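You operate a simulated robot arm through the tools that you are given. There is no shell and no other tool. Be economical: measure what you need, move in short steps, check, and stop when the job is done.

You run a simulated robot arm. Do the job below in one go: nothing can be reset, and whatever is moved stays where it is left.

JOB
Put the work lamp on the top of the small cabinet away on the shelf in the rolls cabinet. Fetch the white roll and stand it on the white plastic sheet. Take the jar from the top of the steel cabinet by the railing and leave it on the white notepad. Fetch the blue rag and set it on the shelf under the steel table. Count the coils on the top of the cleaning cupboard, then put as many of the flour shakers from the top of the cleaning cupboard on the top of the steel table. Take the white bottle and put it on the board on the flour sacks. Any order will do. Set down upright: work lamp, white roll, jar, flour shaker, white bottle.
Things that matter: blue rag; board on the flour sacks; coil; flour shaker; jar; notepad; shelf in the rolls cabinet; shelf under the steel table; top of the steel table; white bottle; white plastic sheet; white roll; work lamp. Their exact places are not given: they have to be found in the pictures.

Only the result counts: the job must be done as asked and must still hold three seconds after the hand-in. Knocking over, shifting, dropping, spilling or breaking anything else fails it. Flat cloth is picked up by pressing the open fingertips on it (5 to 10 N) and closing them slowly along it; thin cloth reads only 2 to 8 mm in the jaws.

ROBOT AND FRAMES
A 7-joint arm with a fingered hand on a trunk, on a base that drives. Base frame: it is fixed to the floor where the robot stands at the start and does not move with it; the origin is under the middle of the robot, x ahead of it, y to its left, z up; the surface under the hand at the start is at about z = 860. Readings come in mm, degrees, newtons and seconds.
With the tool pointing down near the work surface it reaches from about 100 to 820 mm from the robot's upright axis, wherever it stands. Its first joint turns from -69.0 to 172.0 degrees. Places, roughly: blue rag (10x8x3 cm) [2500, -4500, 800]; board on the flour sacks [4800, -4600, 400]; coil (5x4x5 cm) [5800, -2300, 900]; flour shaker [5750, -2250, 1000]; jar [-500, -2250, 1000]; notepad [-750, -2500, 1000]; shelf in the rolls cabinet (16x47 cm) [-4340, 4020, 800]; shelf under the steel table [2800, -4500, 200]; top of the steel table [2800, -4500, 800]; white bottle [4500, -5250, 1000]; white plastic sheet (27x20x1 cm) [4600, -4700, 400]; white roll (7x7x20 cm) [2500, -800, 400]; work lamp (6x5x16 cm) [800, 0, 900]. Payload 3.4 kg.
The tool frame sits at the grasp point between the pads (the TCP): z along the fingers, y along the line on which they close. The tips reach 39 mm beyond it. The gripper opens to 180 mm. The gripper's body begins 111 mm behind the TCP. The gripper is a hand of 3 fingers: y runs from the thumb to the fingers, the wrist lies at [0, 0, -262] in the tool frame, and closing takes about 1.5 s.
Orientation is that of the tool frame in the base frame, as a unit quaternion [w, x, y, z]. With the fingers straight down and closing along the base's y, the tool's x points along the base's -x, its y along +y and its z along -z.

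CONTROLS
- The arm moves only by the tool apply_moves. Its argument "plan" is a list that holds one entry, the list of rows, each a list of 6 numbers: the shift along the tool's x, y, z in mm, then the turn, a rotation vector about the tool's x, y, z in degrees. In form: [[[tx, ty, tz, wx, wy, wz], ...]]. A call has 1 to 20 rows; each row shifts and turns the commanded pose from where the row before left it, along the tool's axes as they then stand. "grip" is the closure in counts, from 0 (fully open) to 255 (shut), set as the call begins (left out, the last holds). A row lasts 0.2 s, in which the tool goes at most 50 mm and 8.6 degrees; a call with a longer step from one row to the next is refused whole, and so is a gripper value outside its range. Where a pose cannot be reached the arm comes as near as it can. A force on the tool above 40 N (or 10 N above the force at the start of the call, whichever is more), or a blocked arm, ends the call early, and 0.2 s more pass. The fingers move at their own pace (about 72 mm/s each) and stop on an object; they squeeze with about 29 N. The grip force told is the motor's: it shows also when the fingers shut on nothing. Time passes only in rows, and 0.2 s behind the last, so rows that do not move let the fingers close. It gives the time, the measured TCP pose, the force on the tool (base axes), the opening and the grip force at its end, in the units of the frame above (readings bear some noise), with the torque about the TCP (base axes, N m) and any sound that the robot's microphone picked up.
- Cameras (640 x 400 px; columns grow to the right, rows downward): "scene" is now at [360.3, 17.7, 1575.7]; the picture's right is [0.32, -0.95, -0.00], its down [-0.87, -0.29, -0.41] and it looks along [0.39, 0.13, -0.91] (base axes); focal length 286 px, centre (320, 200). "wrist" rides on the gripper at [63, -36, -128] in the tool frame; the picture's right is [0.50, 0.87, 0.00], its down [-0.75, 0.44, -0.49] and it looks along [-0.43, 0.25, 0.87] (tool axes); focal length 226 px, centre (320, 200).
- get_image(camera): a new picture of that camera. The clock stands still meanwhile.
- raise_lower(by): slides the trunk up (or, below 0, down) by that many mm; the arm and the scene camera ride with it, the base frame stays. It gives what a move gives, with no picture.
- roll_base(legs): drives the robot by 1 to 6 legs, each [ahead, left, turn to the left] in mm, mm and degrees, along the robot's own axes; the way and the turn of a leg run together, so that a leg with both is an arc; at most 1500 mm and 180 degrees a leg. The arm and the cameras ride along, it lands a little off, and it stops where it bumps. It gives what a move gives.
- curl_fingers(finger1, finger2, thumb_bend): sets how far each is bent, from 0 (flat) to 100 (curled in); at 30 the hand is open as for a grip, at 70 the pads meet at the TCP. One left out holds its place. A second passes; each finger stops where it meets its share of the squeeze, and holds until it gets a number again. A gripper value or a shape takes the hand back. It gives what a move gives, with no picture; readings hold the bend of each and the force on the fingers (four entries, about 0 where the hand has none), thumb and palm.
- preshape(shape): the hand has 3 fingers and takes this shape, open, in about a second: jaw (thumb against the fingers, like two jaws); tri (thumb and two fingers); tip (a fingertip pinch); poke (one finger out to press); point (the index stretched); flat (the hand flat); cup (the hand cupped); fist (a fist). The gripper value then closes the fingers along that shape, each until it touches; the sizes above hold for jaw. It gives what a move gives, with no picture.
- head_to(pan, tilt): turns the head with the scene camera to pan (to the left, within 143 degrees either way) and tilt (down, from -29 to 69), counted from straight ahead of the robot. It gives what a move gives.
- locate(camera, pixels): there is no depth. For up to 12 entries [column, row, z] of the newest picture of that camera ("zoom" is the newest enlarged one), the place [x, y] in the base frame at which the ray of that pixel passes the height z, good to about 3 mm. The clock stands still meanwhile.
- inspect(camera, box): a new picture of the part [left, top, right, bottom] of that camera's present view, enlarged. The clock stands still meanwhile.
- finish_job(): hands the job in; it is judged then, once.

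Keep the steps short. Do not move on a guess: measure, check each grasp and each placing, and mend mistakes. In all there are 138 turns and 170 pictures (those below and enlarged ones count). Leave the gripper open and the arm clear of the work at the hand-in unless told otherwise, and finish with a single line.

The tools are called by a JSON object that holds its "method" and its "body". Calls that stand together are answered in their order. apply_moves: Moves the arm, as the interface text tells. Its arguments: {"type":"object","properties":{"plan":{"type":"array","items":{"type":"array","items":{"type":"array","items":{"type":"number"}}}},"grip":{"type":"number"}},"required":["plan"]} The other tools are called the same way: raise_lower (by) slides the trunk up or down; preshape (shape) gives the hand a shape; curl_fingers (finger1, finger2, thumb_bend) moves the fingers one by one; roll_base (legs) drives the base; head_to (pan, tilt) turns the head that bears the scene camera; get_image (camera) takes a picture; locate (camera, pixels) gives the place at which the rays of pixels pass given heights; inspect (camera, box) takes an enlarged picture of a part of a camera's view; finish_job () hands the job in.

At the start:

```text
clock: 0.0
position: [416.3, 152.7, 1178.7]
tcp_rot: [-0.001, 0.0, 1.0, 0.001]
force: [-0.5, 0.3, -0.5]
torque: [-0.03, -0.05, -0.01]
width: 179.6
grip_force: 0.1
shape: jaw
bend: [30.0, 30.0, 30.0]
finger forces: [0.0, 0.0, 0.1, 0.0, 0.0, 0.0]
trunk travel left (down, up): [-100.0, 442.0]
robot x, y, heading: [1.9, 1.3, 0.1]
head pan, tilt: [18.4, 65.7]
```

scene: 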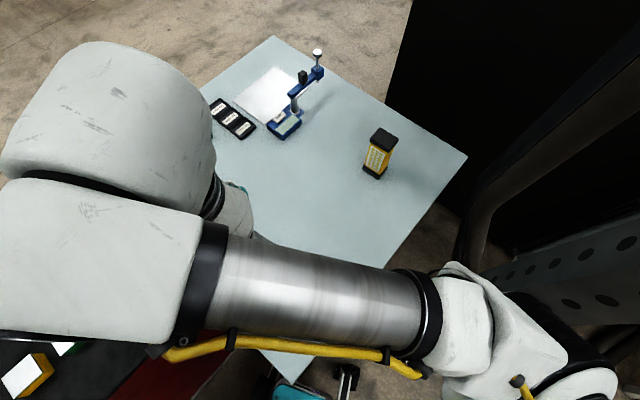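
wrist: 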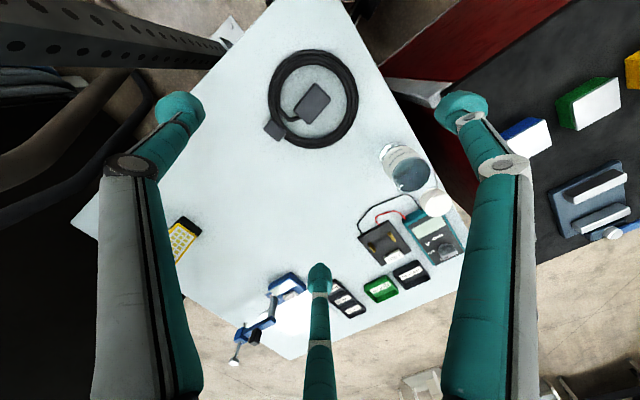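

The work lamp (yellow, black cap) shows at about (378,155). First I look around with the head to learn the surroundings.

{"method": "locate", "body": {"camera": "scene", "pixels": [[373, 172, 860], [381, 135, 1020], [274, 37, 860], [466, 157, 860]]}}

{"method": "head_to", "body": {"pan": 0, "tilt": 20}}

{"method": "get_image", "body": {"camera": "scene"}}

{"method": "head_to", "body": {"pan": -75, "tilt": 20}}

{"method": "get_image", "body": {"camera": "scene"}}

{"method": "head_to", "body": {"pan": -140, "tilt": 20}}

{"method": "get_image", "body": {"camera": "scene"}}

{"method": "head_to", "body": {"pan": 75, "tilt": 20}}

{"method": "get_image", "body": {"camera": "scene"}}

{"method": "head_to", "body": {"pan": 140, "tilt": 20}}

{"method": "get_image", "body": {"camera": "scene"}}

```text
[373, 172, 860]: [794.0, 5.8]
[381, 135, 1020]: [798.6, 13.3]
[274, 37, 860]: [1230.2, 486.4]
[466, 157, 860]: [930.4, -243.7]
```

```text
clock: 1.1
position: [413.4, 151.6, 1180.5]
tcp_rot: [0.001, -0.001, 1.0, 0.001]
force: [0.3, 0.9, -0.8]
torque: [-0.02, -0.01, 0.0]
width: 179.6
grip_force: 0.1
shape: jaw
bend: [30.0, 30.0, 30.0]
finger forces: [0.0, 0.1, 0.0, 0.0, 0.1, 0.1]
trunk travel left (down, up): [-100.0, 442.0]
robot x, y, heading: [1.1, -4.2, 0.0]
head pan, tilt: [0.0, 20.0]
```

```text
167 pictures are left
```

scene: 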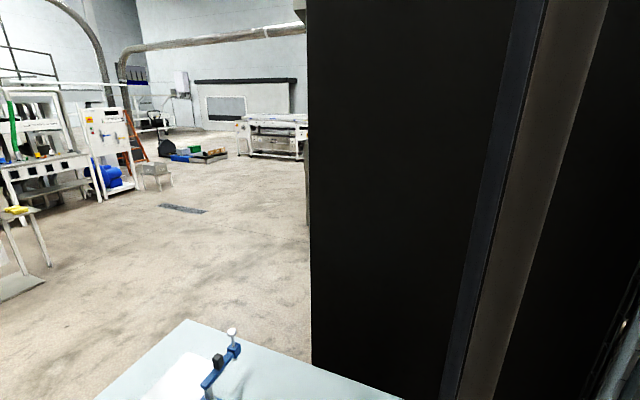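

```text
clock: 2.6
position: [412.6, 152.4, 1181.0]
tcp_rot: [0.001, 0.0, 1.0, 0.0]
force: [0.1, -0.7, -0.2]
torque: [-0.01, -0.04, 0.03]
width: 179.7
grip_force: 0.1
shape: jaw
bend: [30.0, 30.0, 30.0]
finger forces: [0.0, 0.0, 0.0, 0.0, 0.0, 0.0]
trunk travel left (down, up): [-100.0, 442.0]
robot x, y, heading: [-1.2, -4.8, -0.1]
head pan, tilt: [-75.0, 20.0]
```

```text
166 pictures are left
```

scene: 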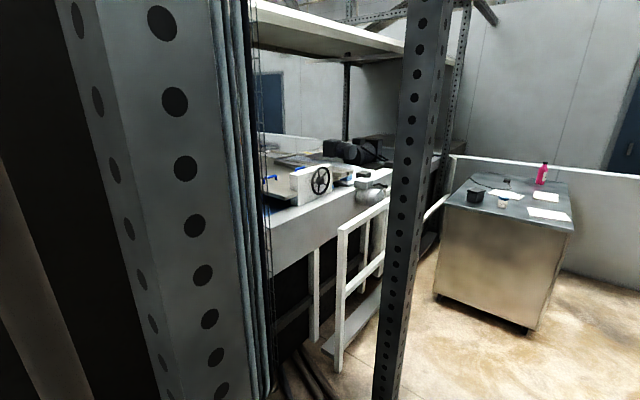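

```text
clock: 4.0
position: [412.4, 151.9, 1181.8]
tcp_rot: [0.001, 0.0, 1.0, 0.0]
force: [-0.4, 0.6, -1.2]
torque: [-0.01, 0.03, 0.01]
width: 179.7
grip_force: 0.1
shape: jaw
bend: [30.0, 30.0, 30.0]
finger forces: [0.1, 0.0, 0.0, 0.0, 0.0, 0.1]
trunk travel left (down, up): [-100.0, 442.0]
robot x, y, heading: [-0.2, -1.7, -0.1]
head pan, tilt: [-140.0, 20.0]
```

```text
165 pictures are left
```

scene: 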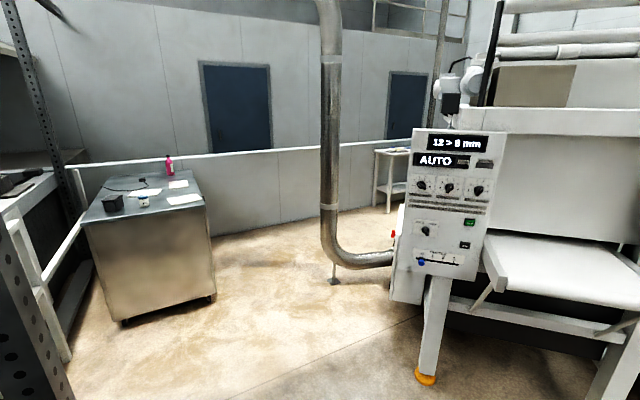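

```text
clock: 7.1
position: [411.9, 152.3, 1181.5]
tcp_rot: [0.001, 0.0, 1.0, 0.0]
force: [-0.6, 0.3, -0.2]
torque: [0.01, 0.01, -0.03]
width: 179.8
grip_force: 0.1
shape: jaw
bend: [30.0, 30.0, 30.0]
finger forces: [0.0, 0.0, 0.0, 0.0, 0.0, 0.0]
trunk travel left (down, up): [-100.0, 442.0]
robot x, y, heading: [-1.4, 1.3, -0.1]
head pan, tilt: [75.0, 20.0]
```

```text
164 pictures are left
```

scene: 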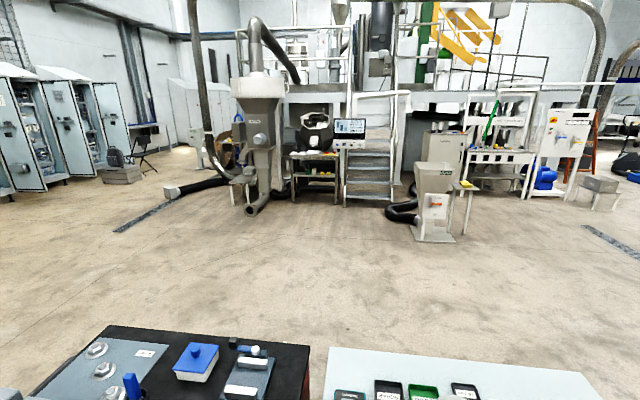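

```text
clock: 8.4
position: [412.0, 151.8, 1182.2]
tcp_rot: [0.001, -0.001, 1.0, 0.0]
force: [-0.5, -0.1, -0.6]
torque: [0.01, 0.0, 0.0]
width: 179.9
grip_force: 0.1
shape: jaw
bend: [30.0, 30.0, 30.0]
finger forces: [0.0, 0.0, 0.0, 0.0, 0.0, 0.0]
trunk travel left (down, up): [-100.0, 442.0]
robot x, y, heading: [-2.6, 0.1, -0.0]
head pan, tilt: [140.0, 20.0]
```

```text
163 pictures are left
```

scene: 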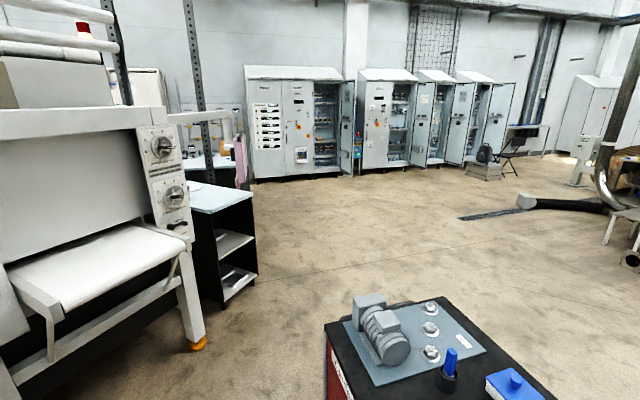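

Sequenced calls work. I zoom at the rolls cabinet in the current view, then at the lamp, and at the steel cabinet top.

{"method": "inspect", "body": {"camera": "scene", "box": [240, 60, 400, 160]}}

{"method": "inspect", "body": {"camera": "scene", "box": [100, 80, 260, 180]}}

{"method": "head_to", "body": {"pan": -118, "tilt": 20}}

{"method": "inspect", "body": {"camera": "scene", "box": [200, 120, 400, 245]}}

{"method": "head_to", "body": {"pan": 0, "tilt": 62}}

{"method": "get_image", "body": {"camera": "scene"}}

```text
4.00 times, centred on (320, 110) of scene
```

zoom: 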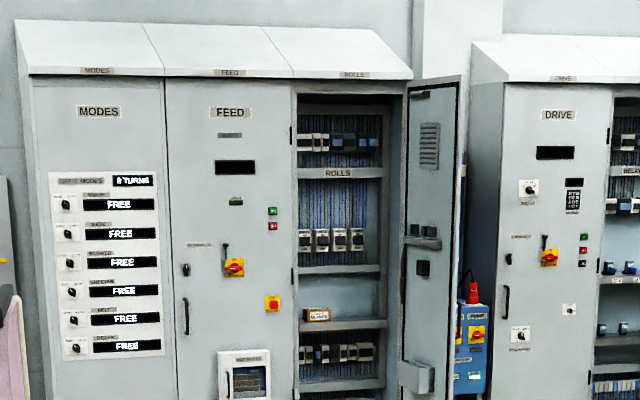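

```text
4.00 times, centred on (180, 130) of scene
```

zoom: 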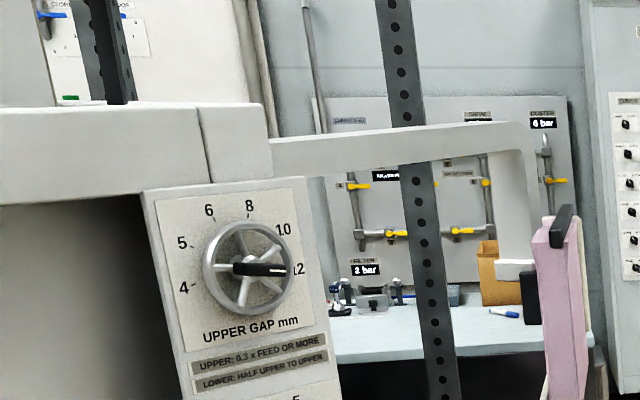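

```text
clock: 12.0
position: [412.9, 151.4, 1181.4]
tcp_rot: [0.002, 0.0, 1.0, -0.001]
force: [-0.2, 0.3, 0.0]
torque: [-0.06, -0.03, -0.01]
width: 180.1
grip_force: 0.0
shape: jaw
bend: [30.0, 30.0, 30.0]
finger forces: [0.0, 0.1, 0.0, 0.0, 0.1, 0.0]
trunk travel left (down, up): [-100.0, 442.0]
robot x, y, heading: [0.6, -0.5, 0.1]
head pan, tilt: [-118.0, 20.0]
```

```text
3.20 times, centred on (300, 182) of scene
```

zoom: 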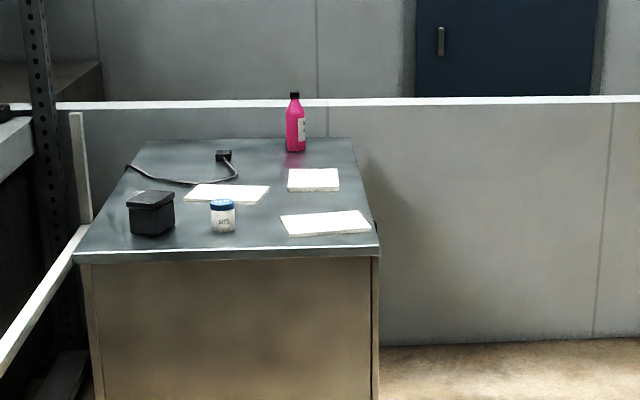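

```text
clock: 14.0
position: [412.3, 151.8, 1182.0]
tcp_rot: [0.002, 0.0, 1.0, 0.001]
force: [-0.6, -0.9, -0.6]
torque: [-0.03, -0.01, 0.0]
width: 179.8
grip_force: 0.1
shape: jaw
bend: [30.0, 30.0, 30.0]
finger forces: [0.1, 0.0, 0.0, 0.0, 0.0, 0.0]
trunk travel left (down, up): [-100.0, 442.0]
robot x, y, heading: [-1.7, 0.7, -0.1]
head pan, tilt: [0.0, 62.0]
```

```text
159 pictures are left
```

scene: 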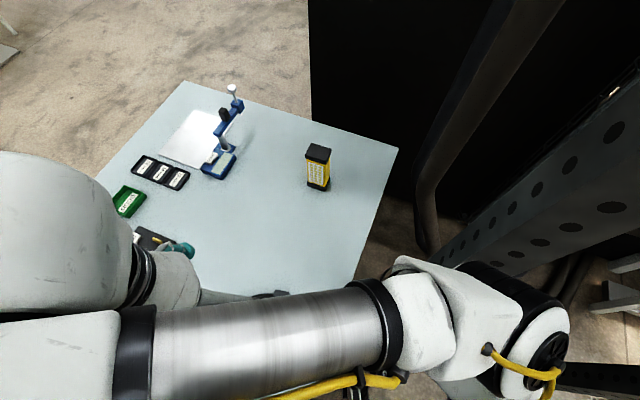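

I zoom on the lamp to see its orientation.

{"method": "inspect", "body": {"camera": "scene", "box": [270, 130, 366, 190]}}

{"method": "apply_moves", "body": {"plan": [[[0, 0, 0, 0, 0, 0], [0, 0, 0, 0, 0, 0], [0, 0, 0, 0, 0, 0], [0, 0, 0, 0, 0, 0]]], "grip": 100}}

{"method": "get_image", "body": {"camera": "wrist"}}

```text
6.67 times, centred on (318, 160) of scene
```

zoom: 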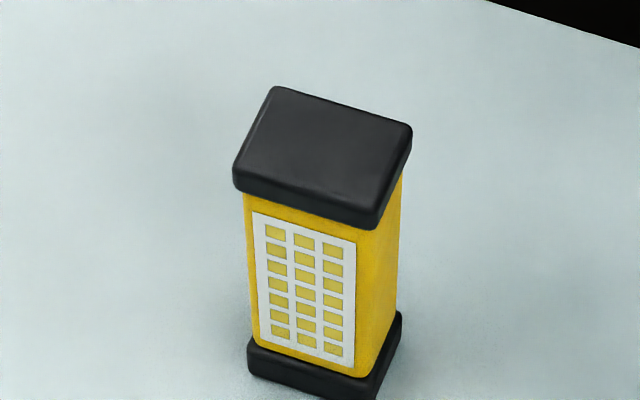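

```text
clock: 15.0
position: [412.8, 153.2, 1181.7]
tcp_rot: [0.001, 0.0, 1.0, 0.0]
force: [-0.7, -0.6, -0.8]
torque: [0.02, 0.03, -0.01]
width: 110.0
grip_force: 0.0
shape: jaw
bend: [68.0, 68.0, 68.0]
finger forces: [0.1, 0.0, 0.0, 0.0, 0.0, 0.1]
trunk travel left (down, up): [-100.0, 442.0]
robot x, y, heading: [2.4, 1.0, 0.5]
head pan, tilt: [0.0, 62.0]
```

```text
157 pictures are left
```

wrist: 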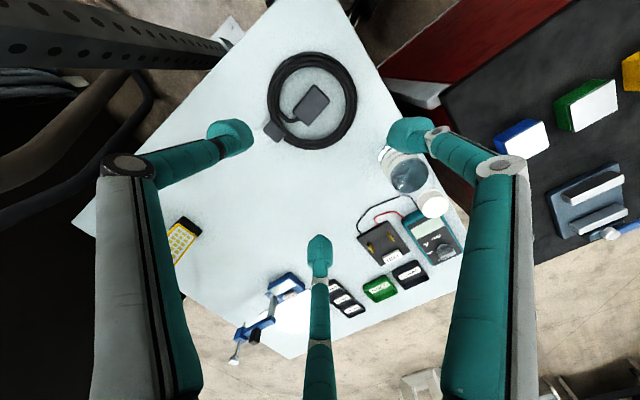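

I locate the lamp's top corners for its yaw and centre.

{"method": "locate", "body": {"camera": "zoom", "pixels": [[274, 89, 1020], [411, 126, 1020], [374, 214, 1020], [235, 172, 1020], [250, 368, 860], [372, 398, 860], [402, 340, 860]]}}

```text
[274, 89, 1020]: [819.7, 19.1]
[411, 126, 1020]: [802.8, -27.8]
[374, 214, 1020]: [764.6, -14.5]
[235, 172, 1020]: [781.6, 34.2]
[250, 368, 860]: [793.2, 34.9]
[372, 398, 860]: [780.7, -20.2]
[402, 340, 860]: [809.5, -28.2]
```

Check where the items near the hand's approach lie (cable, glass jars, multimeter).

{"method": "locate", "body": {"camera": "wrist", "pixels": [[312, 100, 860], [410, 175, 860], [390, 150, 960], [435, 205, 860], [345, 120, 860], [382, 245, 860], [270, 0, 860], [470, 240, 860], [185, 235, 860], [80, 225, 860], [292, 358, 860]]}}

{"method": "inspect", "body": {"camera": "wrist", "box": [240, 20, 480, 170]}}

```text
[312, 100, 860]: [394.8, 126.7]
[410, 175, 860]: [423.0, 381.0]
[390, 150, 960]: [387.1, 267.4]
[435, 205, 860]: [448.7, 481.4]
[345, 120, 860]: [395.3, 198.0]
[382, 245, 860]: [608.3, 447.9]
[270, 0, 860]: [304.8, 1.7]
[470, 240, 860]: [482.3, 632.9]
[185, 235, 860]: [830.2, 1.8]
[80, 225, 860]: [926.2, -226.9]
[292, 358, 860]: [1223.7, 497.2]
```

```text
2.67 times, centred on (360, 95) of wrist
```

zoom: 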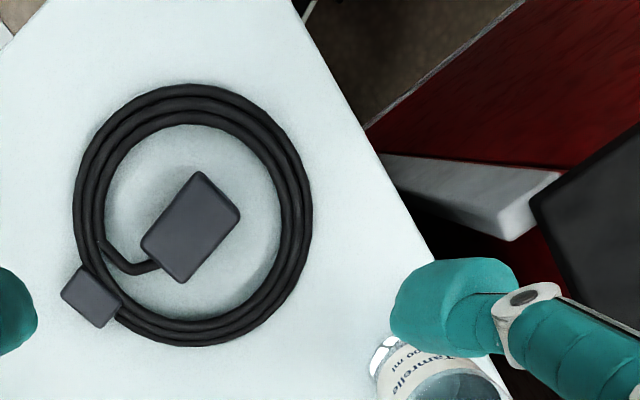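

Lamp is at about (803,1), yaw about -17°. I move the hand back of it, and pitch it forward to 15° below horizontal (side grip suits the shelf).

{"method": "apply_moves", "body": {"plan": [[[-48, -23, 0, 0, 0, 0], [-48, -23, 0, 0, 0, 0], [-48, -23, 0, 0, 0, 0], [-48, -23, 0, 0, 0, 0], [0, 0, 0, 0, 0, 8.5], [0, 0, 0, 0, 0, 8.5], [0, 0, 0, 0, -8.33, 0], [0, 0, 0, 0, -8.33, 0], [0, 0, 0, 0, -8.33, 0], [0, 0, 0, 0, -8.33, 0], [0, 0, 0, 0, -8.33, 0], [0, 0, 0, 0, -8.33, 0], [0, 0, 0, 0, -8.33, 0], [0, 0, 0, 0, -8.33, 0], [0, 0, 0, 0, -8.33, 0], [0, 0, 0, 0, 0, 0]]]}}

{"method": "get_image", "body": {"camera": "scene"}}

{"method": "get_image", "body": {"camera": "wrist"}}

```text
refused: row 1 steps farther than a row can; nothing moved
```

```text
155 pictures are left
```

scene: 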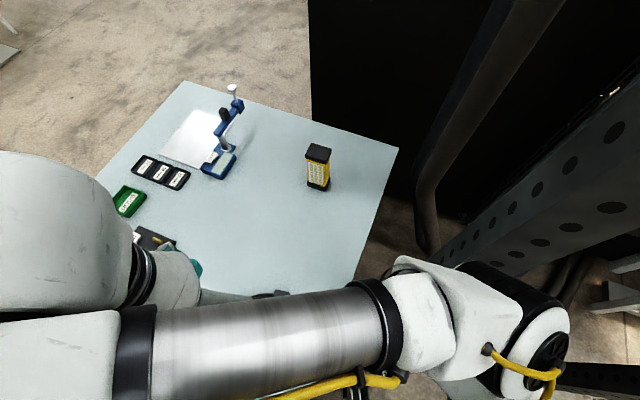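

```text
154 pictures are left
```

wrist: 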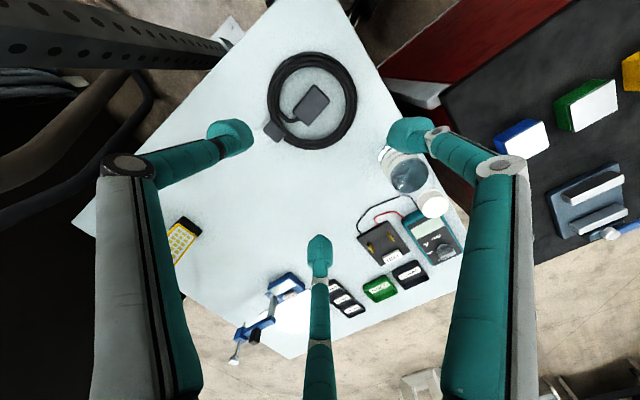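

Row length must stay at 50 mm in total; I split it smaller.

{"method": "apply_moves", "body": {"plan": [[[-40, -19, 0, 0, 0, 0], [-40, -19, 0, 0, 0, 0], [-40, -19, 0, 0, 0, 0], [-40, -18, 0, 0, 0, 0], [-40, -18, 0, 0, 0, 0], [0, 0, 0, 0, 0, 8.5], [0, 0, 0, 0, 0, 8.5], [0, 0, 0, 0, -8.33, 0], [0, 0, 0, 0, -8.33, 0], [0, 0, 0, 0, -8.33, 0], [0, 0, 0, 0, -8.33, 0], [0, 0, 0, 0, -8.33, 0], [0, 0, 0, 0, -8.33, 0], [0, 0, 0, 0, -8.33, 0], [0, 0, 0, 0, -8.33, 0], [0, 0, 0, 0, -8.33, 0], [0, 0, 0, 0, 0, 0]]]}}

{"method": "get_image", "body": {"camera": "scene"}}

{"method": "get_image", "body": {"camera": "wrist"}}

```text
clock: 18.6
position: [612.7, 60.0, 1182.0]
tcp_rot: [0.603, 0.118, 0.784, -0.09]
force: [-0.3, 0.1, 1.0]
torque: [0.02, 0.0, 0.02]
width: 109.8
grip_force: 0.1
shape: jaw
bend: [68.0, 68.0, 68.0]
finger forces: [0.0, 0.1, 0.1, 0.0, 0.1, 0.0]
trunk travel left (down, up): [-100.0, 442.0]
robot x, y, heading: [2.9, 1.4, 0.1]
head pan, tilt: [0.0, 62.0]
```

```text
153 pictures are left
```

scene: 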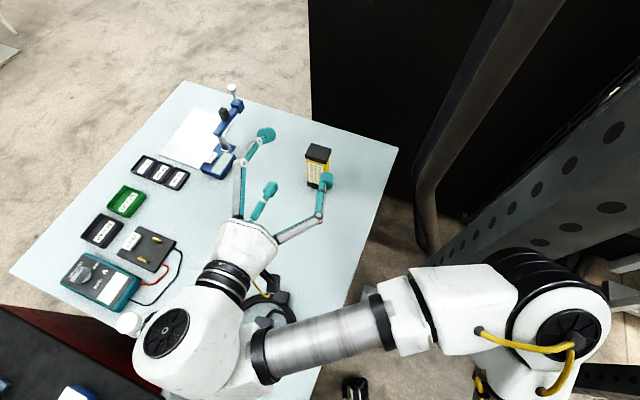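

```text
152 pictures are left
```

wrist: 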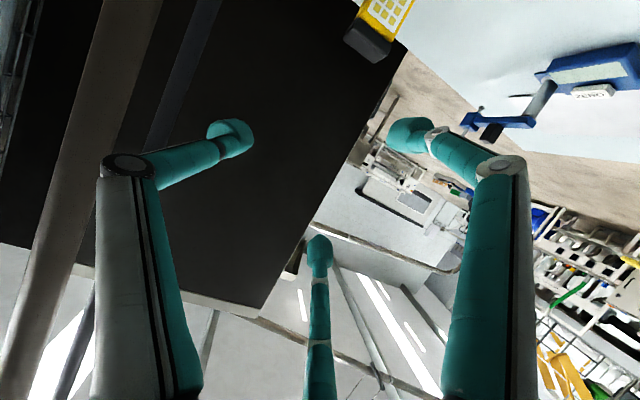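

I descend to grasp height behind the lamp and check.

{"method": "apply_moves", "body": {"plan": [[[41, 0, 11, 0, 0, 0], [41, 0, 11, 0, 0, 0], [41, 0, 11, 0, 0, 0], [41, 0, 11, 0, 0, 0], [41, 0, 11, 0, 0, 0], [-10, 0, 39, 0, 0, 0], [-10, 0, 39, 0, 0, 0]]]}}

{"method": "inspect", "body": {"camera": "scene", "box": [160, 80, 480, 280]}}

{"method": "get_image", "body": {"camera": "wrist"}}

```text
clock: 20.4
position: [703.5, 125.0, 955.6]
tcp_rot: [0.6, 0.067, 0.795, -0.064]
force: [-0.8, 1.5, 0.3]
torque: [-0.03, 0.02, -0.13]
width: 109.3
grip_force: 0.1
shape: jaw
bend: [68.0, 68.0, 68.0]
finger forces: [0.0, 0.1, 0.0, 0.0, 0.1, 0.0]
trunk travel left (down, up): [-100.0, 442.0]
robot x, y, heading: [18.0, 16.5, 3.0]
head pan, tilt: [0.0, 62.0]
stopped in row 7: the arm was blocked; the commanded pose is now the measured one
```

```text
2.00 times, centred on (320, 180) of scene
```

zoom: 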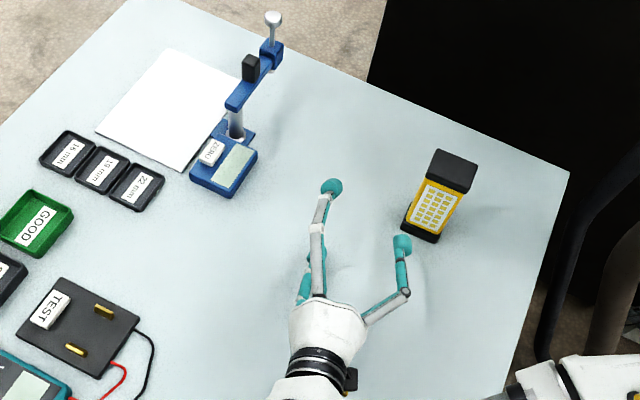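

```text
150 pictures are left
```

wrist: 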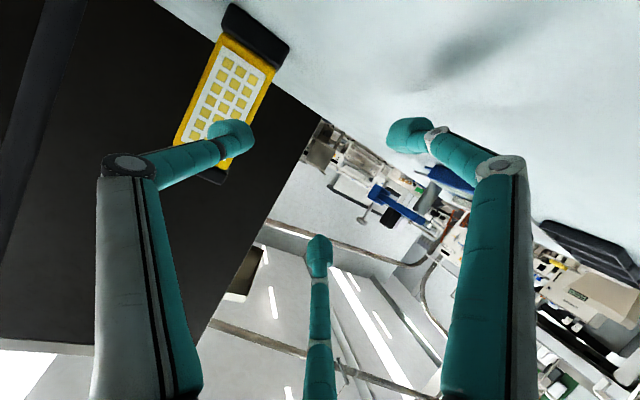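

The arm was blocked and the base got pushed (heading 3°). I check what it touches and whether the table or lamp shifted.

{"method": "get_image", "body": {"camera": "scene"}}

{"method": "locate", "body": {"camera": "scene", "pixels": [[444, 166, 860], [371, 198, 860], [397, 155, 1020]]}}

{"method": "head_to", "body": {"pan": -60, "tilt": 55}}

{"method": "get_image", "body": {"camera": "scene"}}

```text
149 pictures are left
```

scene: 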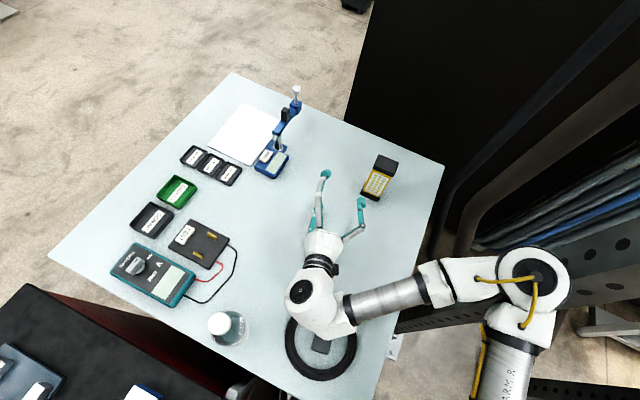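

```text
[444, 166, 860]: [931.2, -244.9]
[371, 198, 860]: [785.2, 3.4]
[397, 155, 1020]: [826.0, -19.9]
```

```text
clock: 21.7
position: [734.8, 99.1, 963.5]
tcp_rot: [0.602, 0.074, 0.794, -0.042]
force: [1.8, -0.9, -1.2]
torque: [-0.02, -0.13, 0.06]
width: 109.2
grip_force: 0.1
shape: jaw
bend: [68.0, 68.0, 68.0]
finger forces: [0.0, 0.1, 0.1, 0.0, 0.1, 0.1]
trunk travel left (down, up): [-100.0, 442.0]
robot x, y, heading: [41.9, 8.0, 6.0]
head pan, tilt: [-60.0, 55.0]
```

```text
148 pictures are left
```

scene: 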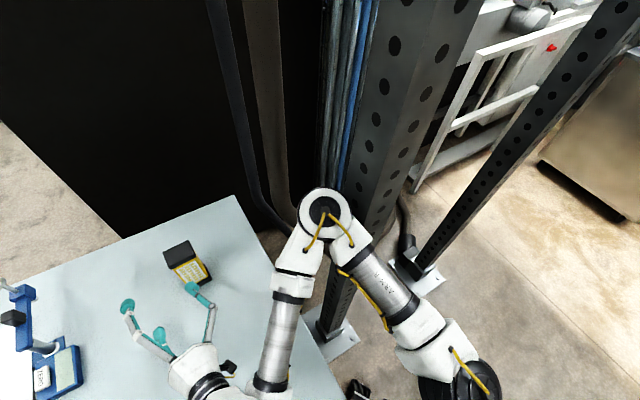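

The elbow touches the rack upright. I raise the hand, then turn the base left so the elbow clears.

{"method": "apply_moves", "body": {"plan": [[[-41, 0, -20, 0, 0, 0], [-41, 0, -20, 0, 0, 0], [-41, 0, -20, 0, 0, 0], [-41, 0, -20, 0, 0, 0], [-41, 0, -20, 0, 0, 0], [-30, 0, -20, 0, 0, 0]]]}}

{"method": "roll_base", "body": {"legs": [[0, 0, 30]]}}

{"method": "head_to", "body": {"pan": -30, "tilt": 55}}

{"method": "get_image", "body": {"camera": "scene"}}

```text
clock: 22.0
position: [730.1, 111.6, 1010.0]
tcp_rot: [0.619, 0.062, 0.783, 0.003]
force: [0.8, 4.3, 2.3]
torque: [-0.12, 0.35, -0.61]
width: 109.3
grip_force: 0.1
shape: jaw
bend: [68.0, 68.0, 68.0]
finger forces: [0.1, 0.1, 0.0, 0.0, 0.0, 0.0]
trunk travel left (down, up): [-100.0, 442.0]
robot x, y, heading: [82.1, 20.9, 9.5]
head pan, tilt: [-60.0, 55.0]
stopped in row 1: the arm was blocked; the commanded pose is now the measured one
```

```text
clock: 23.9
position: [587.4, 375.1, 1008.4]
tcp_rot: [0.604, -0.116, 0.778, 0.133]
force: [-0.8, 0.1, 0.3]
torque: [0.01, 0.02, 0.04]
width: 109.6
grip_force: 0.0
shape: jaw
bend: [68.0, 68.0, 68.0]
finger forces: [0.0, 0.0, 0.0, 0.0, 0.1, 0.0]
trunk travel left (down, up): [-100.0, 442.0]
robot x, y, heading: [45.5, 6.9, 35.0]
head pan, tilt: [-60.0, 55.0]
stopped in leg 1: the robot was blocked; the commanded pose is now the measured one
```

```text
clock: 24.8
position: [598.0, 364.6, 1006.6]
tcp_rot: [0.601, -0.11, 0.78, 0.135]
force: [0.4, -0.2, -0.6]
torque: [0.05, 0.01, 0.09]
width: 109.6
grip_force: 0.0
shape: jaw
bend: [68.0, 68.0, 68.0]
finger forces: [0.0, 0.1, 0.0, 0.0, 0.0, 0.1]
trunk travel left (down, up): [-100.0, 442.0]
robot x, y, heading: [47.9, 8.0, 34.9]
head pan, tilt: [-30.0, 55.0]
```

```text
147 pictures are left
```

scene: 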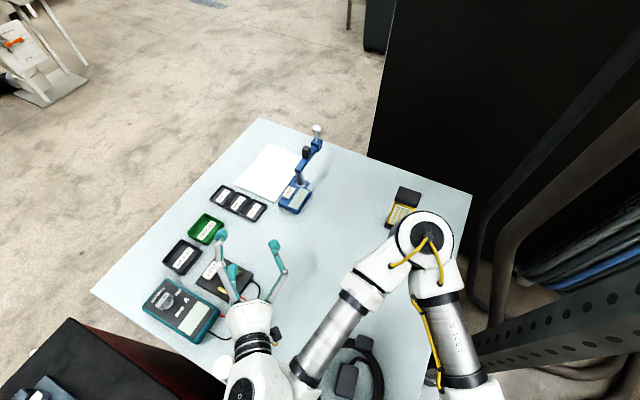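

I check the table's corner and raise the hand.

{"method": "locate", "body": {"camera": "scene", "pixels": [[472, 193, 860], [393, 226, 860], [260, 118, 860], [92, 289, 860]]}}

{"method": "apply_moves", "body": {"plan": [[[-41, 0, -11, 0, 0, 0], [-41, 0, -11, 0, 0, 0], [-41, 0, -11, 0, 0, 0], [-41, 0, -11, 0, 0, 0]]]}}

{"method": "head_to", "body": {"pan": -30, "tilt": 66}}

{"method": "get_image", "body": {"camera": "scene"}}

{"method": "head_to", "body": {"pan": 60, "tilt": 60}}

{"method": "get_image", "body": {"camera": "scene"}}

```text
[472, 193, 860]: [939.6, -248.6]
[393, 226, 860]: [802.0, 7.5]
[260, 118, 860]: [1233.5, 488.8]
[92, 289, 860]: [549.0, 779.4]
```

```text
clock: 25.8
position: [597.5, 355.5, 1178.1]
tcp_rot: [0.601, -0.112, 0.78, 0.136]
force: [-0.4, -0.2, 0.0]
torque: [0.01, 0.04, 0.02]
width: 109.5
grip_force: 0.1
shape: jaw
bend: [68.0, 68.0, 68.0]
finger forces: [0.0, 0.0, 0.1, 0.0, 0.0, 0.0]
trunk travel left (down, up): [-100.0, 442.0]
robot x, y, heading: [46.6, 3.2, 35.0]
head pan, tilt: [-30.0, 55.0]
```

```text
clock: 26.6
position: [598.6, 355.4, 1177.4]
tcp_rot: [0.601, -0.112, 0.779, 0.136]
force: [0.1, 0.2, -0.3]
torque: [-0.01, 0.02, -0.01]
width: 109.4
grip_force: 0.1
shape: jaw
bend: [68.0, 68.0, 68.0]
finger forces: [0.1, 0.0, 0.1, 0.0, 0.0, 0.1]
trunk travel left (down, up): [-100.0, 442.0]
robot x, y, heading: [41.7, 5.3, 35.1]
head pan, tilt: [-30.0, 66.0]
```

```text
146 pictures are left
```

scene: 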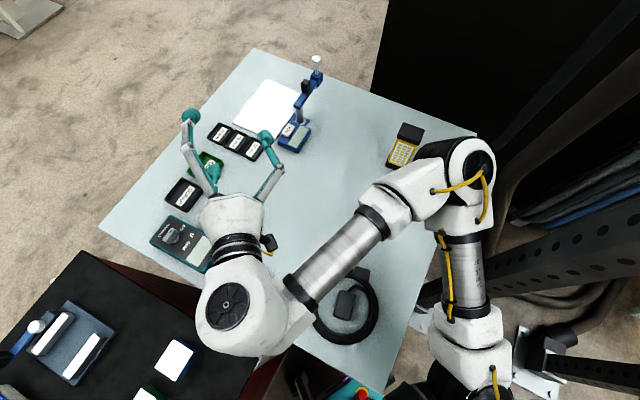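

```text
clock: 28.2
position: [598.4, 356.0, 1177.2]
tcp_rot: [0.602, -0.111, 0.779, 0.135]
force: [0.8, -0.1, 0.4]
torque: [-0.03, 0.01, 0.02]
width: 109.5
grip_force: 0.0
shape: jaw
bend: [68.0, 68.0, 68.0]
finger forces: [0.0, 0.0, 0.0, 0.1, 0.0, 0.1]
trunk travel left (down, up): [-100.0, 442.0]
robot x, y, heading: [51.3, 5.6, 35.0]
head pan, tilt: [60.0, 60.0]
```

```text
145 pictures are left
```

scene: 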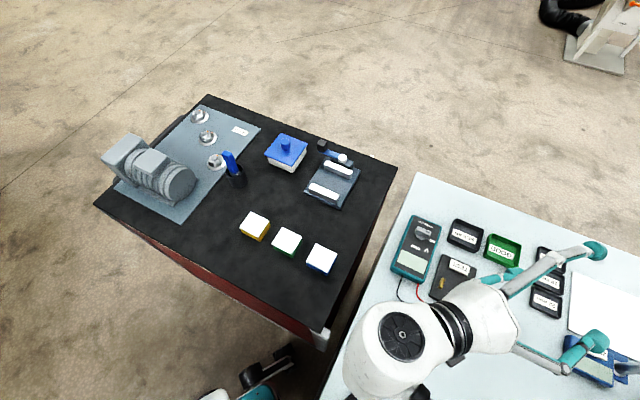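

Nothing has shifted. I locate the dark cabinet's front corners to see how much room the base has to the left.

{"method": "locate", "body": {"camera": "scene", "pixels": [[94, 206, 860], [325, 335, 860], [395, 168, 860], [208, 96, 860], [330, 395, 860]]}}

{"method": "head_to", "body": {"pan": -95, "tilt": 60}}

{"method": "get_image", "body": {"camera": "scene"}}

{"method": "head_to", "body": {"pan": 120, "tilt": 60}}

{"method": "get_image", "body": {"camera": "scene"}}

```text
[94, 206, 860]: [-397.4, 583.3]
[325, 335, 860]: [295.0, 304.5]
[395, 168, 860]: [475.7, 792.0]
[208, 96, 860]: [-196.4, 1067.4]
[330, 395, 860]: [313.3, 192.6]
```

```text
clock: 30.6
position: [598.4, 356.1, 1176.4]
tcp_rot: [0.601, -0.112, 0.78, 0.136]
force: [0.8, 0.6, 0.2]
torque: [-0.01, -0.01, -0.03]
width: 109.6
grip_force: 0.1
shape: jaw
bend: [68.0, 68.0, 68.0]
finger forces: [0.0, 0.0, 0.0, 0.1, 0.1, 0.0]
trunk travel left (down, up): [-100.0, 442.0]
robot x, y, heading: [46.9, 6.2, 35.1]
head pan, tilt: [-95.0, 60.0]
```

```text
144 pictures are left
```

scene: 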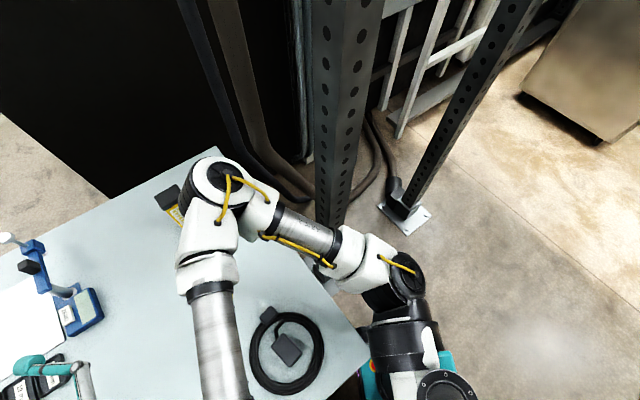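

```text
clock: 33.7
position: [598.5, 355.2, 1177.0]
tcp_rot: [0.602, -0.112, 0.779, 0.136]
force: [-0.1, 0.4, 1.4]
torque: [-0.01, -0.01, 0.0]
width: 109.3
grip_force: 0.0
shape: jaw
bend: [68.0, 68.0, 68.0]
finger forces: [0.0, 0.0, 0.0, 0.0, 0.0, 0.0]
trunk travel left (down, up): [-100.0, 442.0]
robot x, y, heading: [46.0, 8.7, 34.9]
head pan, tilt: [120.0, 60.0]
```

```text
143 pictures are left
```

scene: 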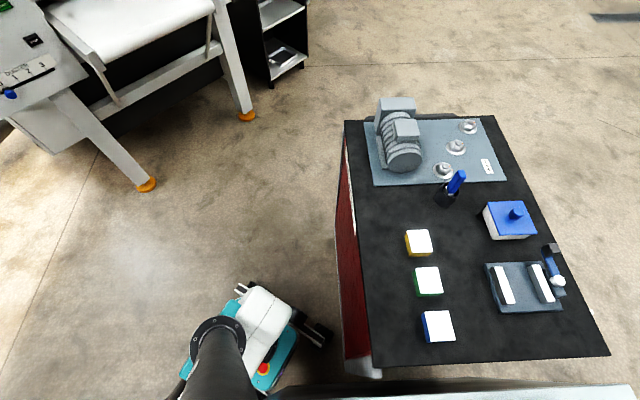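

Backing off about 230 mm stretches the arm so the elbow stays off the upright. I drive back, then turn to face the lamp.

{"method": "roll_base", "body": {"legs": [[-155, 172, 0], [0, 0, -37]]}}

{"method": "head_to", "body": {"pan": -30, "tilt": 50}}

{"method": "get_image", "body": {"camera": "scene"}}

```text
clock: 37.2
position: [468.5, 2.2, 1177.5]
tcp_rot: [0.613, 0.145, 0.774, -0.067]
force: [-0.6, -0.1, -0.4]
torque: [0.0, 0.04, -0.03]
width: 109.4
grip_force: 0.1
shape: jaw
bend: [68.0, 68.0, 68.0]
finger forces: [0.0, 0.0, 0.1, 0.0, 0.0, 0.0]
trunk travel left (down, up): [-100.0, 442.0]
robot x, y, heading: [-180.9, 59.8, -2.5]
head pan, tilt: [120.0, 60.0]
```

```text
clock: 39.6
position: [464.3, 4.0, 1179.0]
tcp_rot: [0.615, 0.144, 0.772, -0.068]
force: [-0.6, -0.4, -0.3]
torque: [0.02, -0.02, 0.0]
width: 109.5
grip_force: 0.0
shape: jaw
bend: [68.0, 68.0, 68.0]
finger forces: [0.0, 0.1, 0.1, 0.0, 0.0, 0.0]
trunk travel left (down, up): [-100.0, 442.0]
robot x, y, heading: [-180.1, 58.5, -2.7]
head pan, tilt: [-30.0, 50.0]
```

```text
142 pictures are left
```

scene: 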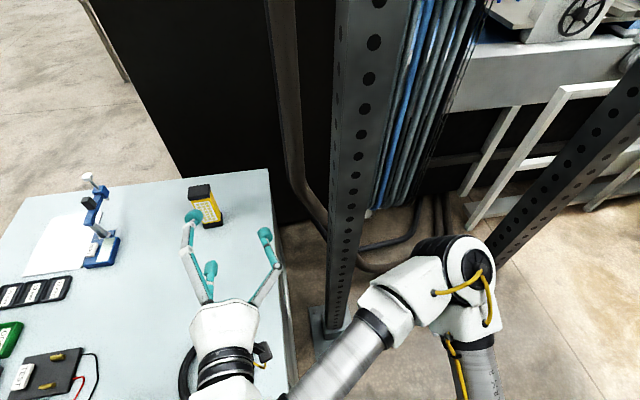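

I locate the posts' feet, and compute the current tool orientation from there.

{"method": "locate", "body": {"camera": "scene", "pixels": [[328, 340, 20], [345, 200, 1100], [470, 265, 1100], [262, 170, 860], [210, 222, 860]]}}

```text
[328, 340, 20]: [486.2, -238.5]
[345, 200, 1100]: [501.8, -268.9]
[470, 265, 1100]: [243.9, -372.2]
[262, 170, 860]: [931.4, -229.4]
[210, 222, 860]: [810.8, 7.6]
```

The upright stands at about (490,-240). I back the base another ~75 mm along the cabinet, then go to the pregrasp in small steps.

{"method": "roll_base", "body": {"legs": [[-67, 37, 0]]}}

{"method": "apply_moves", "body": {"plan": [[[0, 0, 0, 0, 0, -4.2], [18, 10, 36, 0, 0, 0], [18, 10, 36, 0, 0, 0], [18, 10, 36, 0, 0, 0], [18, 10, 36, 0, 0, 0], [18, 10, 36, 0, 0, 0], [18, 10, 36, 0, 0, 0]]]}}

{"method": "get_image", "body": {"camera": "scene"}}

```text
clock: 40.6
position: [399.0, 18.9, 1179.3]
tcp_rot: [0.614, 0.152, 0.772, -0.063]
force: [1.0, -0.9, 1.5]
torque: [0.03, 0.02, 0.1]
width: 109.4
grip_force: 0.1
shape: jaw
bend: [68.0, 68.0, 68.0]
finger forces: [0.0, 0.0, 0.0, 0.0, 0.0, 0.1]
trunk travel left (down, up): [-100.0, 442.0]
robot x, y, heading: [-246.1, 94.7, -2.7]
head pan, tilt: [-30.0, 50.0]
```

```text
clock: 42.2
position: [590.0, 34.1, 1028.3]
tcp_rot: [0.613, 0.118, 0.776, -0.09]
force: [-0.5, -1.0, 0.1]
torque: [0.0, -0.02, 0.05]
width: 109.5
grip_force: 0.0
shape: jaw
bend: [68.0, 68.0, 68.0]
finger forces: [0.0, 0.0, 0.0, 0.1, 0.1, 0.0]
trunk travel left (down, up): [-100.0, 442.0]
robot x, y, heading: [-245.7, 90.9, -2.5]
head pan, tilt: [-30.0, 50.0]
```

```text
141 pictures are left
```

scene: 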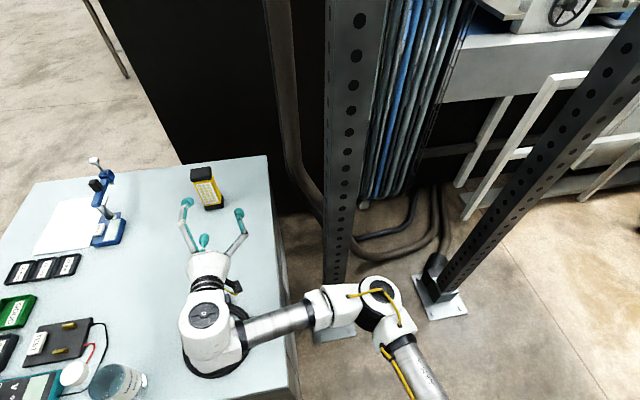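

The hand is aligned; the elbow is near the post foot in the picture. I go on in a short step and check.

{"method": "locate", "body": {"camera": "scene", "pixels": [[378, 295, 1150], [378, 295, 1050], [206, 205, 860], [202, 172, 1015]]}}

{"method": "apply_moves", "body": {"plan": [[[3, 12, 28, 0, 0, 0], [3, 11, 28, 0, 0, 0], [2, 11, 28, 0, 0, 0]]]}}

{"method": "get_image", "body": {"camera": "scene"}}

{"method": "get_image", "body": {"camera": "wrist"}}

```text
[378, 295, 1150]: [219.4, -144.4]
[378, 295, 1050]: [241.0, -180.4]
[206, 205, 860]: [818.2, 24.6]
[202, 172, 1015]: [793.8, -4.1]
```

```text
clock: 43.0
position: [675.0, 48.2, 1000.9]
tcp_rot: [0.613, 0.117, 0.776, -0.091]
force: [-0.4, -0.7, 0.2]
torque: [0.02, -0.04, 0.01]
width: 109.8
grip_force: 0.0
shape: jaw
bend: [68.0, 68.0, 68.0]
finger forces: [0.0, 0.1, 0.0, 0.1, 0.0, 0.1]
trunk travel left (down, up): [-100.0, 442.0]
robot x, y, heading: [-246.3, 94.6, -2.8]
head pan, tilt: [-30.0, 50.0]
```

```text
140 pictures are left
```

scene: 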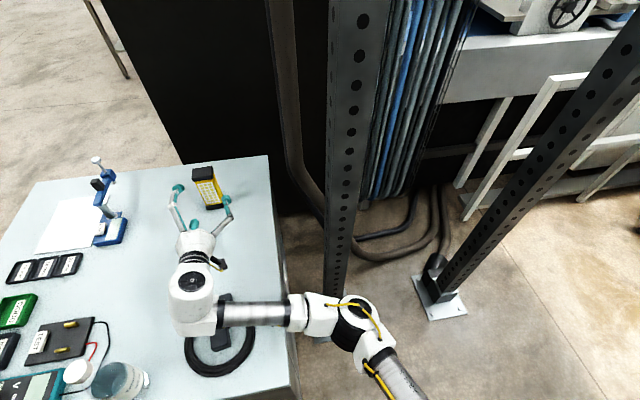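

```text
139 pictures are left
```

wrist: 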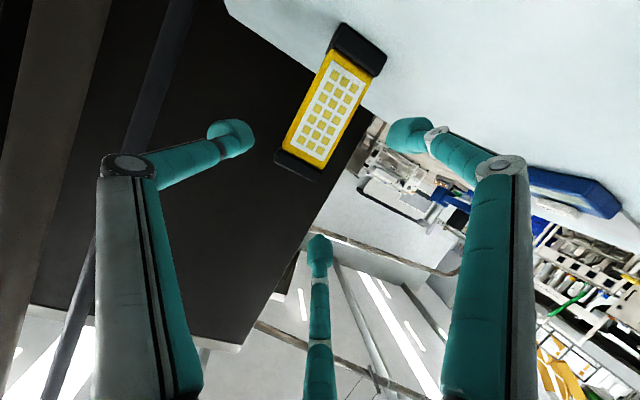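

The lamp is centred between thumb and fingers. I go forward 141 mm and close.

{"method": "apply_moves", "body": {"plan": [[[0, -1, 28, 0, 0, 0], [0, -1, 28, 0, 0, 0], [0, -1, 28, 0, 0, 0], [0, -1, 28, 0, 0, 0], [0, -1, 28, 0, 0, 0]]]}}

{"method": "get_image", "body": {"camera": "wrist"}}

{"method": "inspect", "body": {"camera": "scene", "box": [120, 100, 360, 250]}}

```text
clock: 44.2
position: [806.1, 9.4, 970.7]
tcp_rot: [0.613, 0.118, 0.775, -0.092]
force: [-0.4, -0.5, 0.4]
torque: [-0.02, 0.01, 0.02]
width: 109.2
grip_force: 0.1
shape: jaw
bend: [68.0, 68.0, 68.0]
finger forces: [0.1, 0.0, 0.0, 0.1, 0.1, 0.1]
trunk travel left (down, up): [-100.0, 442.0]
robot x, y, heading: [-243.7, 88.6, -2.9]
head pan, tilt: [-30.0, 50.0]
```

```text
138 pictures are left
```

wrist: 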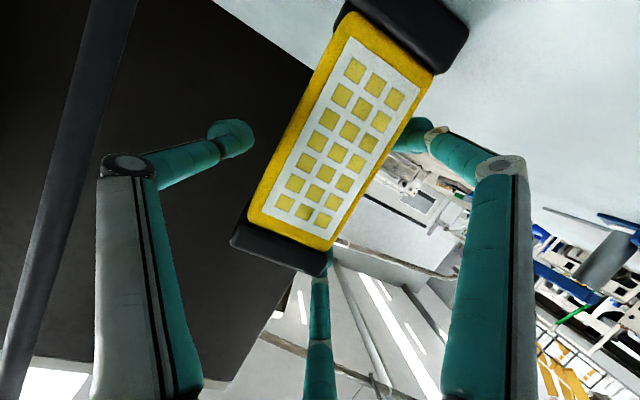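

```text
2.67 times, centred on (240, 175) of scene
```

zoom: 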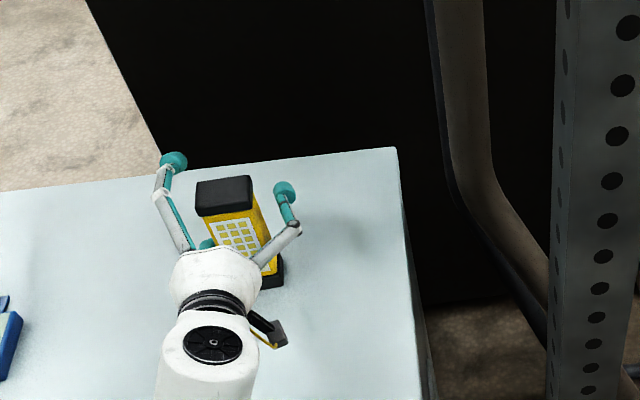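

The lamp stands between the fingers. I close.

{"method": "apply_moves", "body": {"plan": [[[0, 0, 0, 0, 0, 0], [0, 0, 0, 0, 0, 0], [0, 0, 0, 0, 0, 0], [0, 0, 0, 0, 0, 0], [0, 0, 0, 0, 0, 0], [0, 0, 0, 0, 0, 0], [0, 0, 0, 0, 0, 0]]], "grip": 255}}

{"method": "get_image", "body": {"camera": "wrist"}}

{"method": "apply_moves", "body": {"plan": [[[-15, 0, -4, 0, 0, 0], [-30, 0, -8, 0, 0, 0]]]}}

{"method": "inspect", "body": {"camera": "scene", "box": [120, 100, 360, 250]}}

```text
clock: 45.8
position: [807.1, 7.0, 970.4]
tcp_rot: [0.614, 0.118, 0.775, -0.092]
force: [0.4, -0.5, 0.7]
torque: [-0.25, -0.03, 0.01]
width: 34.9
grip_force: 29.2
shape: jaw
bend: [74.0, 75.0, 74.0]
finger forces: [22.3, 21.1, 0.0, 0.0, 34.8, 0.1]
trunk travel left (down, up): [-100.0, 442.0]
robot x, y, heading: [-243.2, 96.0, -2.7]
head pan, tilt: [-30.0, 50.0]
```

```text
136 pictures are left
```

wrist: 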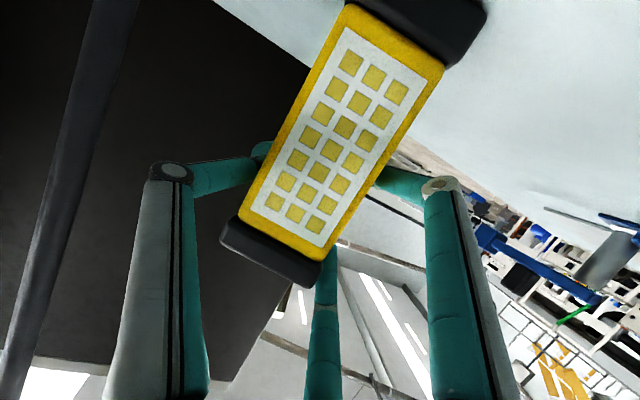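

```text
clock: 46.4
position: [803.6, 7.5, 1018.5]
tcp_rot: [0.614, 0.118, 0.775, -0.091]
force: [-0.3, 0.1, 0.2]
torque: [0.01, 0.0, -0.01]
width: 9.1
grip_force: 29.1
shape: jaw
bend: [77.0, 77.0, 83.0]
finger forces: [0.1, 0.0, 0.0, 0.0, 0.1, 0.0]
trunk travel left (down, up): [-100.0, 442.0]
robot x, y, heading: [-250.1, 96.3, -2.7]
head pan, tilt: [-30.0, 50.0]
```

```text
2.67 times, centred on (240, 175) of scene
```

zoom: 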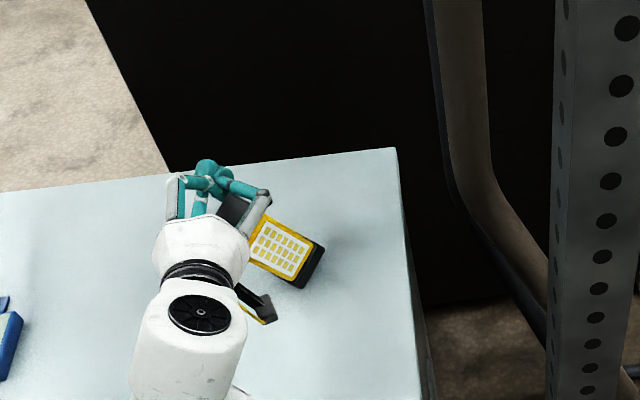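

The lamp slipped out. I take a look at how it lies before doing anything.

{"method": "apply_moves", "body": {"plan": [[[0, 0, 0, 0, 0, 0], [0, 0, 0, 0, 0, 0]]]}}

{"method": "get_image", "body": {"camera": "wrist"}}

{"method": "inspect", "body": {"camera": "scene", "box": [160, 150, 272, 220]}}

```text
clock: 47.0
position: [804.9, 7.1, 1016.8]
tcp_rot: [0.614, 0.117, 0.775, -0.091]
force: [-0.3, 0.6, -0.3]
torque: [0.01, 0.0, -0.03]
width: 9.3
grip_force: 28.9
shape: jaw
bend: [77.0, 77.0, 83.0]
finger forces: [0.2, 0.0, 0.0, 0.0, 0.0, 0.0]
trunk travel left (down, up): [-100.0, 442.0]
robot x, y, heading: [-247.0, 95.2, -2.6]
head pan, tilt: [-30.0, 50.0]
```

```text
134 pictures are left
```

wrist: 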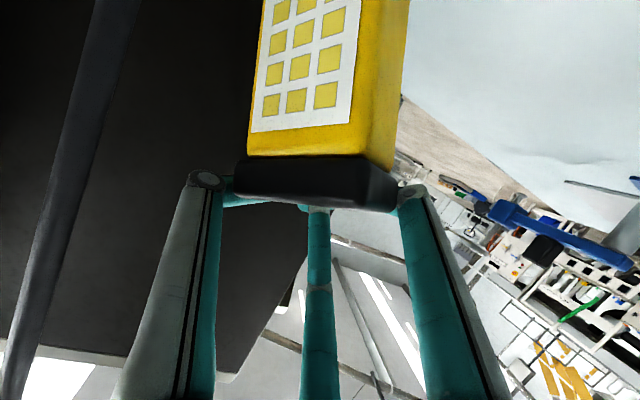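

```text
5.71 times, centred on (216, 185) of scene
```

zoom: 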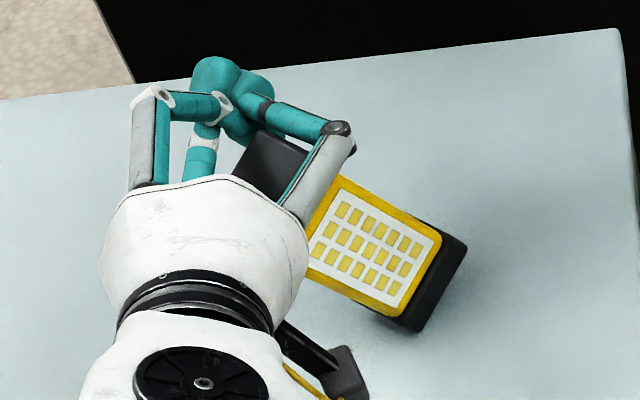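

The lamp leans, its top loosely caged by the fingers. I lower it gently so it ends lying down softly, then open.

{"method": "apply_moves", "body": {"plan": [[[12, 0, 3, 0, 0, 0], [12, 0, 3, 0, 0, 0], [12, 0, 3, 0, 0, 0], [12, 0, 3, 0, 0, 0], [10, 0, 3, 0, 0, 0], [10, 0, 3, 0, 0, 0]]]}}

{"method": "inspect", "body": {"camera": "scene", "box": [160, 150, 272, 220]}}

{"method": "get_image", "body": {"camera": "wrist"}}

```text
clock: 48.4
position: [802.6, 9.1, 957.7]
tcp_rot: [0.62, 0.116, 0.771, -0.09]
force: [2.7, 5.2, 16.9]
torque: [-0.52, 0.41, -0.21]
width: 9.7
grip_force: 29.1
shape: jaw
bend: [77.0, 78.0, 82.0]
finger forces: [0.0, 10.0, 0.1, 0.0, 12.1, 0.1]
trunk travel left (down, up): [-100.0, 442.0]
robot x, y, heading: [-244.5, 95.5, -2.9]
head pan, tilt: [-30.0, 50.0]
```

```text
5.71 times, centred on (216, 185) of scene
```

zoom: 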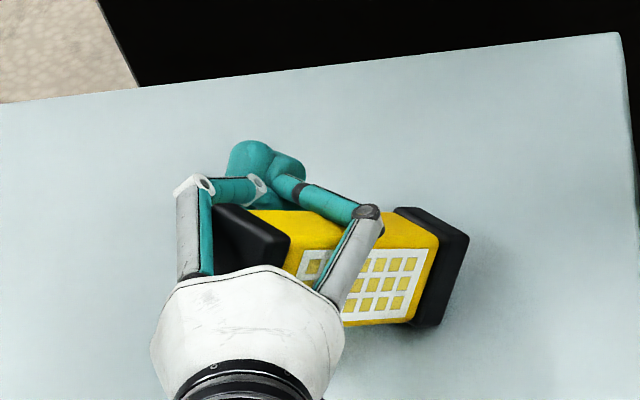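

```text
131 pictures are left
```

wrist: 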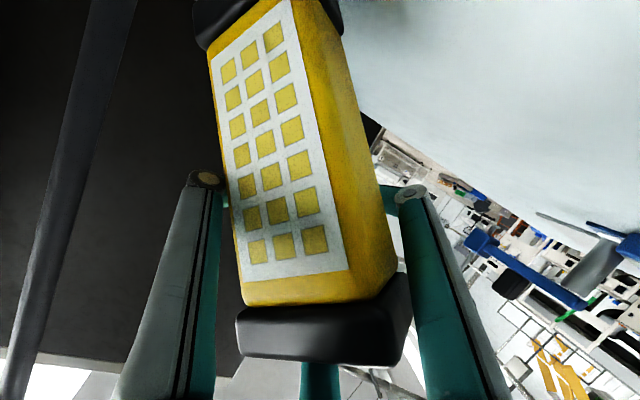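

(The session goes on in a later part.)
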